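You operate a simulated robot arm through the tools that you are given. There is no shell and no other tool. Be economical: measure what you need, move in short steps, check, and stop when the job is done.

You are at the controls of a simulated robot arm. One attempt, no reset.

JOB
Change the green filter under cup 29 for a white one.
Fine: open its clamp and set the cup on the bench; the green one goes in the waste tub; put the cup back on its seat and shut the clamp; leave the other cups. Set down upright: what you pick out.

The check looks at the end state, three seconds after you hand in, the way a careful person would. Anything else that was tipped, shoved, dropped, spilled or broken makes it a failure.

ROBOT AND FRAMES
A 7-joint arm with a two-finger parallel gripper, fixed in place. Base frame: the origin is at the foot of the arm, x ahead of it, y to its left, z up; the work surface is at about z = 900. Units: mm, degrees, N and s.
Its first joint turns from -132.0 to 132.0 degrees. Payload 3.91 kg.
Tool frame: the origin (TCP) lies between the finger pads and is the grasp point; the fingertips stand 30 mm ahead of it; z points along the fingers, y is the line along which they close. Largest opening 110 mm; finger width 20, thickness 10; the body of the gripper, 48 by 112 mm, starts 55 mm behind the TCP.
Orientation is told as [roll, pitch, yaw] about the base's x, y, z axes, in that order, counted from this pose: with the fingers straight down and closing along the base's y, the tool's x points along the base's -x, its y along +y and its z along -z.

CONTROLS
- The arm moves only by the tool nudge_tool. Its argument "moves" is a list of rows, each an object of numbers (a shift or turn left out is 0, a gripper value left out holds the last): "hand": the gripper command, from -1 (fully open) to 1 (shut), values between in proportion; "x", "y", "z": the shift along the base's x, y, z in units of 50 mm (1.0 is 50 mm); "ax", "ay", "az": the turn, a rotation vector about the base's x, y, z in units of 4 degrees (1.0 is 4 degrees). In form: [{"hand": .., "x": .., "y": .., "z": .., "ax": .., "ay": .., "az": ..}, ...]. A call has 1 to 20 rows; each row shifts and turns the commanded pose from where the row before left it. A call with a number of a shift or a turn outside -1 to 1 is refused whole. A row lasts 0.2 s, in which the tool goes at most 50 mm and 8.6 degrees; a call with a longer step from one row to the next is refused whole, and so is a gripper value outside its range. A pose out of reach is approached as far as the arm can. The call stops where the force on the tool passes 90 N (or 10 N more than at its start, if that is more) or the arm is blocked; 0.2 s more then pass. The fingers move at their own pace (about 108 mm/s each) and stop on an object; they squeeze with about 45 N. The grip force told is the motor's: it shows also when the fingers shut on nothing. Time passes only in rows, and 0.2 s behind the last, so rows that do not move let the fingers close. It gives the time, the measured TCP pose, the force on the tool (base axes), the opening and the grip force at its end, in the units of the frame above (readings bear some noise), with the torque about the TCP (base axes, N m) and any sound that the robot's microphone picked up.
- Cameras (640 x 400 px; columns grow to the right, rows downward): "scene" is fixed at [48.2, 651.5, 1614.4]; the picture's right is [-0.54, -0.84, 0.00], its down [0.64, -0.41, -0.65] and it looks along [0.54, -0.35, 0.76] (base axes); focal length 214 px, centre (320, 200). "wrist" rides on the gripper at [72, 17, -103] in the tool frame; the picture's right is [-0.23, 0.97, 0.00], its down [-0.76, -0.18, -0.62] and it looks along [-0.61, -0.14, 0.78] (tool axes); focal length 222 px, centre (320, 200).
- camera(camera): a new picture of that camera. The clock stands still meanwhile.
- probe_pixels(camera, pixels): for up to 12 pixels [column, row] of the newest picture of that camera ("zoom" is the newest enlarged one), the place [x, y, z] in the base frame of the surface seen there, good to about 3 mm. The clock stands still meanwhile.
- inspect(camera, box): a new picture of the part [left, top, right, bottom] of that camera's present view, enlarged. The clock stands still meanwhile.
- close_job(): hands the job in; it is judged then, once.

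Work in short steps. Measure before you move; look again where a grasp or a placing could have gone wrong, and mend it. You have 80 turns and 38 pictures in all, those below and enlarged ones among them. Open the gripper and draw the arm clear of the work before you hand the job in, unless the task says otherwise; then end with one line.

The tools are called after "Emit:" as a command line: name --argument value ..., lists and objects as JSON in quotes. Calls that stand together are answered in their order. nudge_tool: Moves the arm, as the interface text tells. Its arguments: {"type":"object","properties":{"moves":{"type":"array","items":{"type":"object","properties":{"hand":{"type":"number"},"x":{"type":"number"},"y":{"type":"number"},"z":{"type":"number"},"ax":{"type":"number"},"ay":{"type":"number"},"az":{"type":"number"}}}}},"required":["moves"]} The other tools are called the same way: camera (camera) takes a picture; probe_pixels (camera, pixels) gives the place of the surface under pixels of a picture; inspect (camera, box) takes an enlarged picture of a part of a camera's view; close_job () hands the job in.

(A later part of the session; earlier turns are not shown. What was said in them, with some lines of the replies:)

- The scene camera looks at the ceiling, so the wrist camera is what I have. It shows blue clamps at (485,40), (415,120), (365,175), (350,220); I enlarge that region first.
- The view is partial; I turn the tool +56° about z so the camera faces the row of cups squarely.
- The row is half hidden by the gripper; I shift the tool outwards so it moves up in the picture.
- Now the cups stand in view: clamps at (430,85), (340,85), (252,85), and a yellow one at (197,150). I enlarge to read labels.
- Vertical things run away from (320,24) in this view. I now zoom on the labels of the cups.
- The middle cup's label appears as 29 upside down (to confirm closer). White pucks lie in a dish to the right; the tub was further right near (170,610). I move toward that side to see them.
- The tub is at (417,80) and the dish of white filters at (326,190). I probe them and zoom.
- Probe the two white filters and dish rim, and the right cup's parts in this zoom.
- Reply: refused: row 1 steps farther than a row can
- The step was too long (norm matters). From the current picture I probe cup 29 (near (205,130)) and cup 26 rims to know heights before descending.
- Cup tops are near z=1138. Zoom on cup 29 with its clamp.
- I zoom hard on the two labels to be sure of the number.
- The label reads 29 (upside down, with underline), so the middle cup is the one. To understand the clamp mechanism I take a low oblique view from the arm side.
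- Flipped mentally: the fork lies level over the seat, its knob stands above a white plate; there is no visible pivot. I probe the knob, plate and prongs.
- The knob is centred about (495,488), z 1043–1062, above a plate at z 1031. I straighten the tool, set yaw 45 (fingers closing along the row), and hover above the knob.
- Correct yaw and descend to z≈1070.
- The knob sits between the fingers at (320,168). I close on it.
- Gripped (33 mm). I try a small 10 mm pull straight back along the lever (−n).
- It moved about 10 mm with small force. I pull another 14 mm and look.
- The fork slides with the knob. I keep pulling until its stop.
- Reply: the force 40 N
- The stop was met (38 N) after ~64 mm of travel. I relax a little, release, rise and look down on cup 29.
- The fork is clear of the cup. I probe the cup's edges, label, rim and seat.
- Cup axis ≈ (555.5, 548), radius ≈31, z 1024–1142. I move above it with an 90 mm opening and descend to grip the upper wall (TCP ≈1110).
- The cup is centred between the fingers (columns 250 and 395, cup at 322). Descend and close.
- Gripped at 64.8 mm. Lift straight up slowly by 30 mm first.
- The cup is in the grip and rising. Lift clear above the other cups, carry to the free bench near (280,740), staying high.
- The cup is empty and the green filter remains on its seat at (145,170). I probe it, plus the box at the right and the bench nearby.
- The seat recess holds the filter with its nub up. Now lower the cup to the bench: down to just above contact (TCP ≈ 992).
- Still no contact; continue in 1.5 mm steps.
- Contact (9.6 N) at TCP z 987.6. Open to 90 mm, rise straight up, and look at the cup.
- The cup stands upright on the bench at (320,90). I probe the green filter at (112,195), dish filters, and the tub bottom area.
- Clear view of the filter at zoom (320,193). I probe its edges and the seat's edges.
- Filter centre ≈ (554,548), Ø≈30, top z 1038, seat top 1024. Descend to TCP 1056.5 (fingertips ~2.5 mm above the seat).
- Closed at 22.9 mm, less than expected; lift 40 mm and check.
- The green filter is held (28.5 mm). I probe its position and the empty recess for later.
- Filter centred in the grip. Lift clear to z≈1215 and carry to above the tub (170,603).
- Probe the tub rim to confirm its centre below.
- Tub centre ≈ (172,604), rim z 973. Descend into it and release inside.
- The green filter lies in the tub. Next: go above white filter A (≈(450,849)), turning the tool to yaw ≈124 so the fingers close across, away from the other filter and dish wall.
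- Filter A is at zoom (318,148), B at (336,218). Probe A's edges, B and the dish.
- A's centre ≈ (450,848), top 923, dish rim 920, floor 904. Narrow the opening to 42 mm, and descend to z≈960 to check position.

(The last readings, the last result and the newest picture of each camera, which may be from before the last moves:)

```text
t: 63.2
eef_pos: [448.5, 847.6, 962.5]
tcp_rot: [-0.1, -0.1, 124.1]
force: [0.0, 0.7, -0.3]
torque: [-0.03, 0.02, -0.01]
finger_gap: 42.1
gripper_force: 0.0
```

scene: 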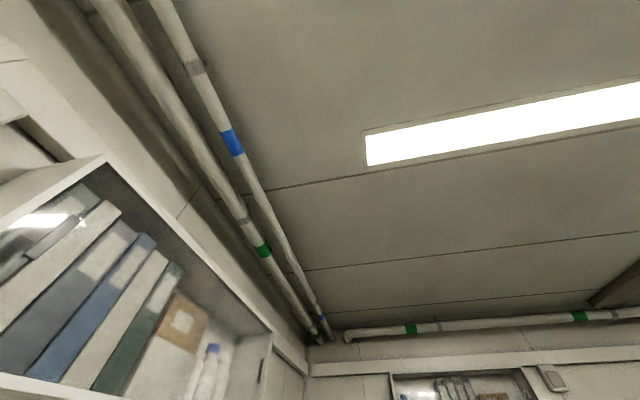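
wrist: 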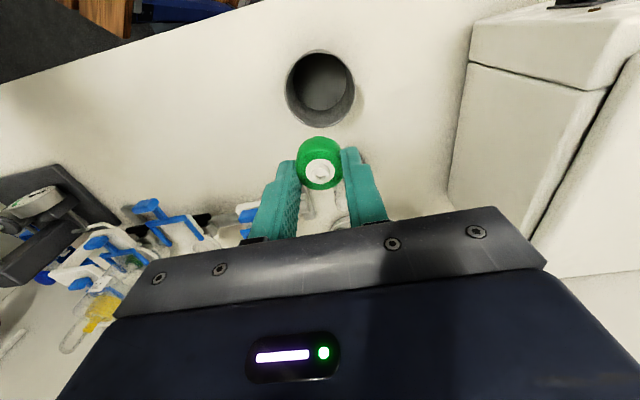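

Emit:
nudge_tool --moves '[{"x": 0.02, "z": -0.2}, {"z": -0.15}, {"z": -0.1}, {}, {"hand": 1}, {}, {}, {}]'

```text
t: 65.0
eef_pos: [451.3, 848.0, 941.4]
tcp_rot: [0.0, 0.0, 124.1]
force: [0.3, -0.1, -0.2]
torque: [0.01, 0.01, 0.04]
finger_gap: 28.6
gripper_force: 44.8
```

Gripped at 28.6 mm. Lift straight up and on to z≈1205.

Emit:
nudge_tool --moves '[{"z": 0.2}, {"z": 0.4}, {"z": 0.7}, {"z": 0.7}, {"z": 0.8}, {"z": 0.8}, {"z": 0.8}, {"z": 0.8}, {}, {}]'

```text
t: 67.2
eef_pos: [450.7, 847.3, 1200.2]
tcp_rot: [0.1, 0.0, 124.1]
force: [0.2, -0.3, 0.1]
torque: [0.03, 0.0, -0.02]
finger_gap: 28.9
gripper_force: 44.8
```

Carry to above the seat (555.6,548.2), turning back to yaw 45.

Emit:
nudge_tool --moves '[{"z": 0.3, "az": -1}, {"az": -1, "x": 0.14, "y": -0.399}, {"az": -1, "x": 0.14, "y": -0.399}, {"az": -1, "x": 0.14, "y": -0.399}, {"az": -1, "x": 0.14, "y": -0.399}, {"az": -1, "x": 0.14, "y": -0.399}, {"az": -1, "x": 0.14, "y": -0.399}, {"az": -1, "x": 0.14, "y": -0.399}, {"az": -1, "x": 0.14, "y": -0.399}, {"az": -1, "x": 0.14, "y": -0.399}, {"az": -1, "x": 0.14, "y": -0.399}, {"az": -1, "x": 0.14, "y": -0.399}, {"az": -1, "x": 0.14, "y": -0.399}, {"az": -1, "x": 0.14, "y": -0.399}, {"az": -1, "x": 0.14, "y": -0.399}, {"az": -1, "x": 0.14, "y": -0.399}, {"az": -1}, {"az": -1}, {"az": -1}, {"az": -0.7}]'

Emit:
nudge_tool --moves '[{}, {"z": -0.7}, {"z": -0.7}, {"z": -0.5}, {}, {}]'

Emit:
inspect --camera "wrist" --box '[200, 20, 440, 220]'

```text
t: 71.4
eef_pos: [555.7, 547.6, 1214.4]
tcp_rot: [0.0, 0.0, 45.2]
force: [-0.4, 0.4, 0.8]
torque: [0.01, 0.03, 0.03]
finger_gap: 28.8
gripper_force: 45.0
```

```text
t: 72.8
eef_pos: [554.2, 547.7, 1120.5]
tcp_rot: [0.0, -0.1, 45.2]
force: [-0.6, 0.9, -0.6]
torque: [0.0, 0.04, -0.01]
finger_gap: 28.8
gripper_force: 44.5
```

```text
2.00 times, centred on (320, 120) of wrist
```

zoom: 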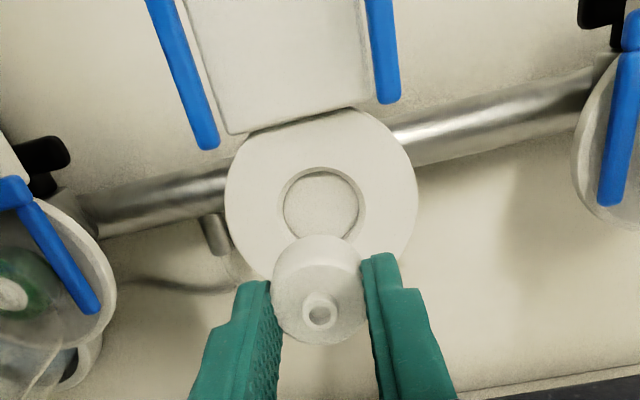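

The recess is visible at zoom (322,205). I probe recess edges, seat edges and the held puck for a final alignment.

Emit:
probe_pixels --camera "zoom" --pixels '[[276, 205], [368, 200], [320, 163], [322, 205], [227, 200], [416, 190], [335, 108], [320, 200], [280, 300], [362, 300], [320, 245], [319, 325]]'

```text
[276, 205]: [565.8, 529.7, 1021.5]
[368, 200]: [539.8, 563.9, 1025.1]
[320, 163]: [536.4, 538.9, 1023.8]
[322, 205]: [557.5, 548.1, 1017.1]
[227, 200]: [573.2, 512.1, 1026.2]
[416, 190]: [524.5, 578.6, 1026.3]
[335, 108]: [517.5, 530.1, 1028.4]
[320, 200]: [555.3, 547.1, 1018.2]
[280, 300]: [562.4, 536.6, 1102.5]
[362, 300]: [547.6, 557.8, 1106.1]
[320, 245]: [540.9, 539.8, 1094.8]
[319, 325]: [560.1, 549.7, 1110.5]
```

Recess centre ≈ (555.8,549.0), puck centre ≈ TCP (554.5,547.7). Shift ~1 mm and lower to TCP ≈ 1060.

Emit:
nudge_tool --moves '[{"x": 0.02, "y": 0.02, "z": -0.5}, {"z": -0.5}, {"z": -0.2}, {}, {}, {}]'

Emit:
nudge_tool --moves '[{"z": -0.03}, {"z": -0.03}, {}]'

```text
t: 74.2
eef_pos: [557.3, 548.9, 1059.1]
tcp_rot: [0.0, 0.0, 45.3]
force: [0.1, -0.6, 0.1]
torque: [0.03, 0.0, -0.02]
finger_gap: 29.0
gripper_force: 45.3
```

```text
t: 75.0
eef_pos: [557.0, 549.8, 1056.0]
tcp_rot: [0.0, 0.0, 45.3]
force: [-2.8, 0.0, 0.0]
torque: [-0.01, 0.03, 0.03]
finger_gap: 28.8
gripper_force: 45.1
```

The puck's bottom is now below the seat rim without contact force, so it is in the recess. One more millimetre, then release and rise.

Emit:
nudge_tool --moves '[{"z": -0.02}, {}, {"hand": 0.1}, {}, {"z": 0.4}, {"z": 0.7}, {"z": 0.7}, {"z": 0.2}, {}, {}]'

Emit:
inspect --camera "wrist" --box '[200, 20, 440, 220]'

```text
t: 77.2
eef_pos: [556.9, 549.1, 1157.4]
tcp_rot: [0.0, 0.1, 45.3]
force: [-0.7, 0.0, 1.1]
torque: [0.02, 0.01, 0.0]
finger_gap: 49.4
gripper_force: 0.0
```

```text
2.00 times, centred on (320, 120) of wrist
```

zoom: 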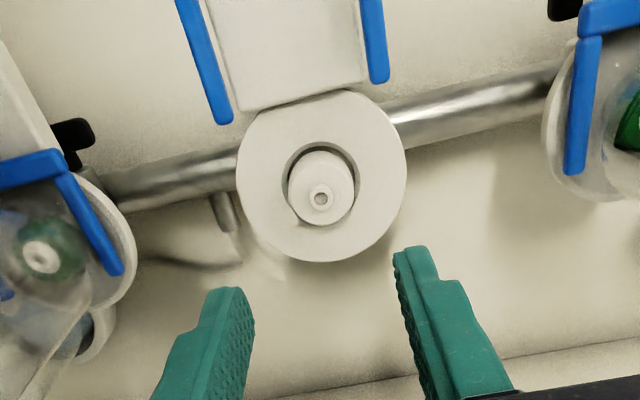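

The white filter sits in the recess. I probe its top to confirm it is level and seated (green's top was ~1038).

Emit:
probe_pixels --camera "zoom" --pixels '[[300, 185], [342, 185], [320, 165], [320, 215], [308, 205], [335, 205]]'

Emit:
nudge_tool --moves '[{"z": 0.8, "hand": -0.64}, {"z": 0.8}, {"z": 0.4}, {"x": -0.6, "y": 0.42}, {"x": -0.6, "y": 0.42}, {"x": -0.6, "y": 0.42}, {"x": -0.6, "y": 0.42}, {"x": -0.6, "y": 0.42}, {"x": -0.6, "y": 0.42}, {"x": -0.6, "y": 0.42}, {"x": -0.6, "y": 0.42}, {"x": -0.72, "y": 0.46}, {}, {}, {}]'

```text
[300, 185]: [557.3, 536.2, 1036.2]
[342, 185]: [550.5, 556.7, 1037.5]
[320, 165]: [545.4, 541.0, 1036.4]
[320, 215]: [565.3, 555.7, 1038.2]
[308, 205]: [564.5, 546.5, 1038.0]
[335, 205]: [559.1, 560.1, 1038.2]
```

```text
t: 80.4
eef_pos: [280.2, 741.5, 1256.7]
tcp_rot: [0.0, 0.0, 45.2]
force: [0.2, 0.7, 0.7]
torque: [0.01, -0.01, 0.0]
finger_gap: 90.1
gripper_force: 0.1
```

Seated level at 1037–1038. I'm above the parked cup, at exactly the release position; descend to 988 and grip.

Emit:
nudge_tool --moves '[{"z": -0.7, "y": -0.02}, {"z": -0.7}, {"z": -0.7}, {"z": -0.7}, {"z": -0.7}, {"z": -0.7}, {"z": -0.7}, {"z": -0.46}, {}, {}]'

Emit:
nudge_tool --moves '[{"hand": 1}, {}, {}, {}]'

```text
t: 82.6
eef_pos: [281.5, 740.6, 988.2]
tcp_rot: [0.0, 0.0, 45.3]
force: [0.5, 0.2, 0.3]
torque: [0.0, 0.0, -0.02]
finger_gap: 90.1
gripper_force: 0.1
```

```text
t: 83.6
eef_pos: [283.7, 739.6, 988.9]
tcp_rot: [0.0, 0.0, 45.2]
force: [-0.7, 0.0, 1.3]
torque: [0.06, -0.01, 0.02]
finger_gap: 64.9
gripper_force: 45.2
```

Gripped (64.9 mm). Lift by 275 mm and carry back exactly the reverse of the outward shift.

Emit:
nudge_tool --moves '[{"z": 0.3}, {"z": 0.6}, {"z": 0.7}, {"z": 0.8}, {"z": 0.8}, {"z": 0.8}, {"z": 0.8}, {"z": 0.6}, {"x": 0.612, "y": -0.429}, {"x": 0.612, "y": -0.429}, {"x": 0.612, "y": -0.429}, {"x": 0.612, "y": -0.429}, {"x": 0.612, "y": -0.429}, {"x": 0.612, "y": -0.429}, {"x": 0.612, "y": -0.429}, {"x": 0.612, "y": -0.429}, {"x": 0.612, "y": -0.432}, {}, {}]'

Emit:
nudge_tool --moves '[{"z": -0.6}, {"z": -0.6}, {"z": -0.6}, {"z": -0.6}, {}, {}]'

```text
t: 87.6
eef_pos: [556.2, 546.6, 1259.8]
tcp_rot: [0.0, 0.1, 45.2]
force: [0.6, 0.0, -1.3]
torque: [0.01, 0.01, -0.01]
finger_gap: 65.1
gripper_force: 45.4
```

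```text
t: 89.0
eef_pos: [555.7, 545.0, 1136.8]
tcp_rot: [0.0, 0.0, 45.3]
force: [-0.5, 0.2, -0.8]
torque: [0.0, -0.01, 0.02]
finger_gap: 65.1
gripper_force: 45.5
```

Bottom is ~1048 now. Lower in small steps to contact near 1113.

Emit:
nudge_tool --moves '[{"z": -0.1}, {"z": -0.1}, {"z": -0.1}, {"z": -0.1}, {}, {}]'

Emit:
nudge_tool --moves '[{"z": -0.04}, {"z": -0.03}, {}]'

```text
t: 90.4
eef_pos: [556.5, 546.2, 1117.4]
tcp_rot: [-0.1, 0.0, 45.2]
force: [-0.2, 0.4, -1.6]
torque: [0.01, 0.03, 0.04]
finger_gap: 65.1
gripper_force: 45.0
```

```text
t: 91.2
eef_pos: [556.6, 547.0, 1114.8]
tcp_rot: [0.0, 0.0, 45.2]
force: [-0.5, 0.3, -0.8]
torque: [-0.02, 0.02, -0.04]
finger_gap: 65.0
gripper_force: 45.1
```

Emit:
nudge_tool --moves '[{"z": -0.03}, {"z": -0.03}, {}]'

```text
t: 92.0
eef_pos: [555.8, 548.2, 1114.3]
tcp_rot: [-0.1, -0.3, 45.2]
force: [1.0, 1.4, 23.9]
torque: [-0.43, 0.51, 0.03]
finger_gap: 64.9
gripper_force: 45.2
```

Contact at the expected height. Ease off 1 mm, release, and rise; then look.

Emit:
nudge_tool --moves '[{"z": 0.02}, {"hand": -0.64}, {}, {"z": 0.5}, {"z": 0.9}, {"z": 0.9}, {"z": 0.9}, {"x": -0.45, "y": -0.45, "z": 0.3}, {}, {}]'

Emit:
inspect --camera "wrist" --box '[220, 30, 420, 210]'

```text
t: 94.2
eef_pos: [534.2, 526.0, 1288.9]
tcp_rot: [0.0, 0.0, 45.3]
force: [-0.9, -0.1, 0.1]
torque: [-0.01, 0.01, 0.01]
finger_gap: 90.2
gripper_force: 0.0
```

```text
2.22 times, centred on (320, 120) of wrist
```

zoom: 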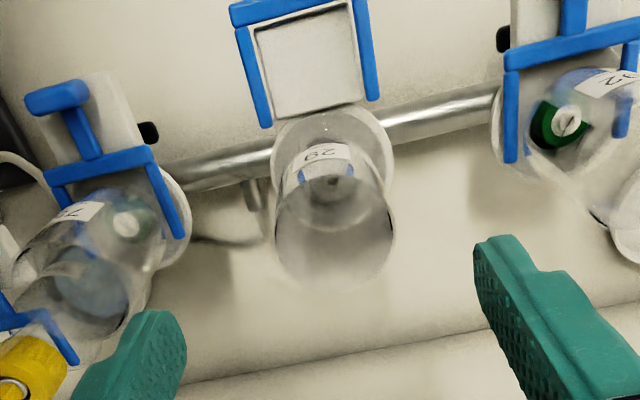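

Cup 29 stands on its seat. Free probe check of cup position versus before.

Emit:
probe_pixels --camera "zoom" --pixels '[[322, 155], [305, 160], [345, 160], [278, 240], [390, 235], [281, 255], [270, 15], [345, 5], [268, 124], [372, 98], [310, 262], [277, 260]]'

```text
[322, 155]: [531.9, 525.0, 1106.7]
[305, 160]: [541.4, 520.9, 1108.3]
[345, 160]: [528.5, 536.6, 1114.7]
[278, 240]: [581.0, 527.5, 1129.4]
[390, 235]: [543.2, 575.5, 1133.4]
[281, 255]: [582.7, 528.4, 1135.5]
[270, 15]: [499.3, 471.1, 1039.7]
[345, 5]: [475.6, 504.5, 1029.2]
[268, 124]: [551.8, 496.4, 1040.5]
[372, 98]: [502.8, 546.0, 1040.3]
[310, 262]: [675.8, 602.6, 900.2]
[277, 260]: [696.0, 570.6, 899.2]
```

All consistent with before. Now return to the knob (≈(447,440)), opening 60 mm, and descend to z≈1069.

Emit:
nudge_tool --moves '[{"hand": -0.1, "x": -0.58, "y": -0.575}, {"x": -0.58, "y": -0.575}, {"x": -0.58, "y": -0.575}, {}, {"z": -0.8}, {"z": -0.8}, {"z": -0.8}, {"z": -0.8}, {"z": -0.8}, {"z": -0.39}, {}, {}]'

Emit:
nudge_tool --moves '[{"hand": 1}, {}, {}, {}]'

```text
t: 96.8
eef_pos: [447.6, 437.8, 1067.3]
tcp_rot: [0.0, 0.1, 45.2]
force: [0.8, 0.9, -0.3]
torque: [0.02, -0.02, -0.02]
finger_gap: 60.6
gripper_force: 0.2
```

```text
t: 97.8
eef_pos: [447.7, 438.1, 1067.0]
tcp_rot: [0.0, -0.1, 45.4]
force: [-7.4, 6.8, -4.1]
torque: [0.19, 0.12, 0.07]
finger_gap: 33.2
gripper_force: 44.7
```

Gripped. Push the fork back in (+n), about 57 mm first.

Emit:
nudge_tool --moves '[{"x": -0.015, "y": 0.015}, {"x": 0.08, "y": 0.08}, {"x": 0.08, "y": 0.08}, {"x": 0.08, "y": 0.08}, {"x": 0.08, "y": 0.08}, {"x": 0.08, "y": 0.08}, {"x": 0.08, "y": 0.08}, {"x": 0.08, "y": 0.08}, {"x": 0.08, "y": 0.08}, {"x": 0.08, "y": 0.08}, {"x": 0.08, "y": 0.08}, {}, {}]'

```text
t: 100.6
eef_pos: [486.7, 480.8, 1068.6]
tcp_rot: [0.0, 0.0, 45.3]
force: [-3.3, 5.9, -25.5]
torque: [-0.01, 0.21, 0.01]
finger_gap: 33.7
gripper_force: 44.6
```

Sliding fine; ~10 mm remain. Ease z by 1 mm and push on to the closed position.

Emit:
nudge_tool --moves '[{"z": -0.02}, {"x": 0.05, "y": 0.05}, {"x": 0.04, "y": 0.04}, {"x": 0.04, "y": 0.04}, {}, {}]'

```text
t: 102.0
eef_pos: [491.4, 484.8, 1067.2]
tcp_rot: [0.0, 0.0, 45.3]
force: [-33.7, -24.7, 0.8]
torque: [-0.55, 0.75, -0.01]
finger_gap: 33.5
gripper_force: 44.3
```

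Resistance 42 N at n≈690, original closed was ≈693.5. I press a little more to see if it seats.

Emit:
nudge_tool --moves '[{"x": 0.03, "y": 0.03}, {"x": 0.03, "y": 0.03}, {}, {}]'

```text
t: 103.0
eef_pos: [494.1, 487.4, 1068.2]
tcp_rot: [0.0, 0.0, 45.3]
force: [-37.0, -18.4, 1.2]
torque: [-0.48, 0.82, 0.03]
finger_gap: 33.1
gripper_force: 44.9
```

Force stays ~41 N while moving, either seating friction or finger slip. Ease, release, rise to the earlier viewpoint and use the last picture.

Emit:
nudge_tool --moves '[{"x": -0.05, "y": -0.05}, {"hand": -0.1}, {}, {"z": 0.6}, {"z": 0.9}, {"z": 0.9}, {"z": 0.9}, {"z": 0.9}, {"x": 0.3, "y": 0.3}, {}, {}]'

Emit:
inspect --camera "wrist" --box '[200, 20, 460, 190]'

```text
t: 105.4
eef_pos: [507.4, 500.6, 1277.2]
tcp_rot: [0.0, 0.0, 45.3]
force: [0.9, 0.2, -0.1]
torque: [-0.02, 0.01, 0.01]
finger_gap: 60.6
gripper_force: 0.0
```

```text
2.35 times, centred on (330, 105) of wrist
```

zoom: 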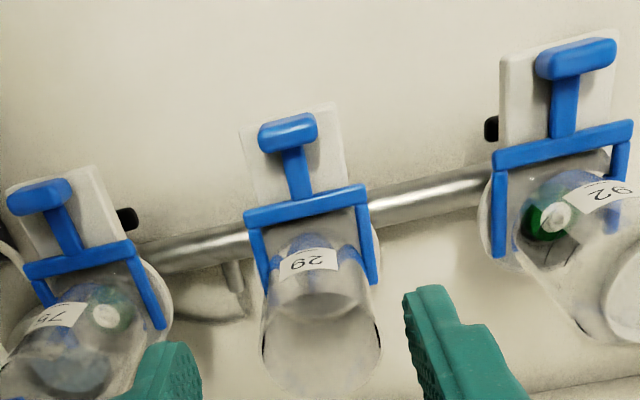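

The fork is around the cup again. I probe knob and bar of all three clamps to compare depth.

Emit:
probe_pixels --camera "zoom" --pixels '[[288, 130], [300, 184], [305, 208], [43, 192], [80, 246], [78, 266], [575, 55], [563, 132], [563, 150], [373, 282], [268, 280], [290, 110]]'

Emit:
probe_pixels --camera "zoom" --pixels '[[255, 212], [360, 190], [35, 266], [130, 245], [500, 155], [625, 130], [160, 325], [498, 255], [285, 118], [570, 42], [38, 182], [293, 145]]'

```text
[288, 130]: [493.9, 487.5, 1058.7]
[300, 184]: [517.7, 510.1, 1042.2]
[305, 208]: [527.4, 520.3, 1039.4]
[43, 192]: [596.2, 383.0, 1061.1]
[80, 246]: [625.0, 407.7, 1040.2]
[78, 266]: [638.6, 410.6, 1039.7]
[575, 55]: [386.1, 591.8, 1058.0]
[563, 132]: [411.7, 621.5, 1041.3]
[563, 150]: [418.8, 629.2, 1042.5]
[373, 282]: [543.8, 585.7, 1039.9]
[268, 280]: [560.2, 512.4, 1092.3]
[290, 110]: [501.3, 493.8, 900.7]
```

```text
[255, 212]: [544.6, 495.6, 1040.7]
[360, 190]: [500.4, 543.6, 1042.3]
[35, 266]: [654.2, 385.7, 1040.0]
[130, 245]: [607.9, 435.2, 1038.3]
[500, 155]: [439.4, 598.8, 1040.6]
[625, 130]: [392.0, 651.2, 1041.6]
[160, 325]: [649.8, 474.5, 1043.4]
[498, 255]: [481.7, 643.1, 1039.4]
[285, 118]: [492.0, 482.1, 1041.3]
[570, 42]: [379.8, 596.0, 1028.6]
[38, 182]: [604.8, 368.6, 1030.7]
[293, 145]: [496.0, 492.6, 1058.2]
```

Cup 29's fork now sits at the same depth as its neighbours (bar n≈737 vs 736–737, prong ends ≈797 vs 795) and its original position. I open the gripper and draw the arm clear.

Emit:
nudge_tool --moves '[{"hand": -1, "z": 0.8}, {"z": 0.8}, {"x": -0.6, "y": -0.6}, {"x": -0.6, "y": -0.6}, {}, {}]'

Emit:
close_job

```text
t: 106.8
eef_pos: [448.7, 443.2, 1358.7]
tcp_rot: [0.0, 0.1, 45.3]
force: [-0.1, -0.9, 0.6]
torque: [0.0, 0.01, 0.04]
finger_gap: 110.0
gripper_force: 0.0
```

```text
The job is handed in.
```

Cup 29 now has a white filter under it and is back on its seat with the clamp shut, the green filter is in the waste tub, and the other cups were left alone.
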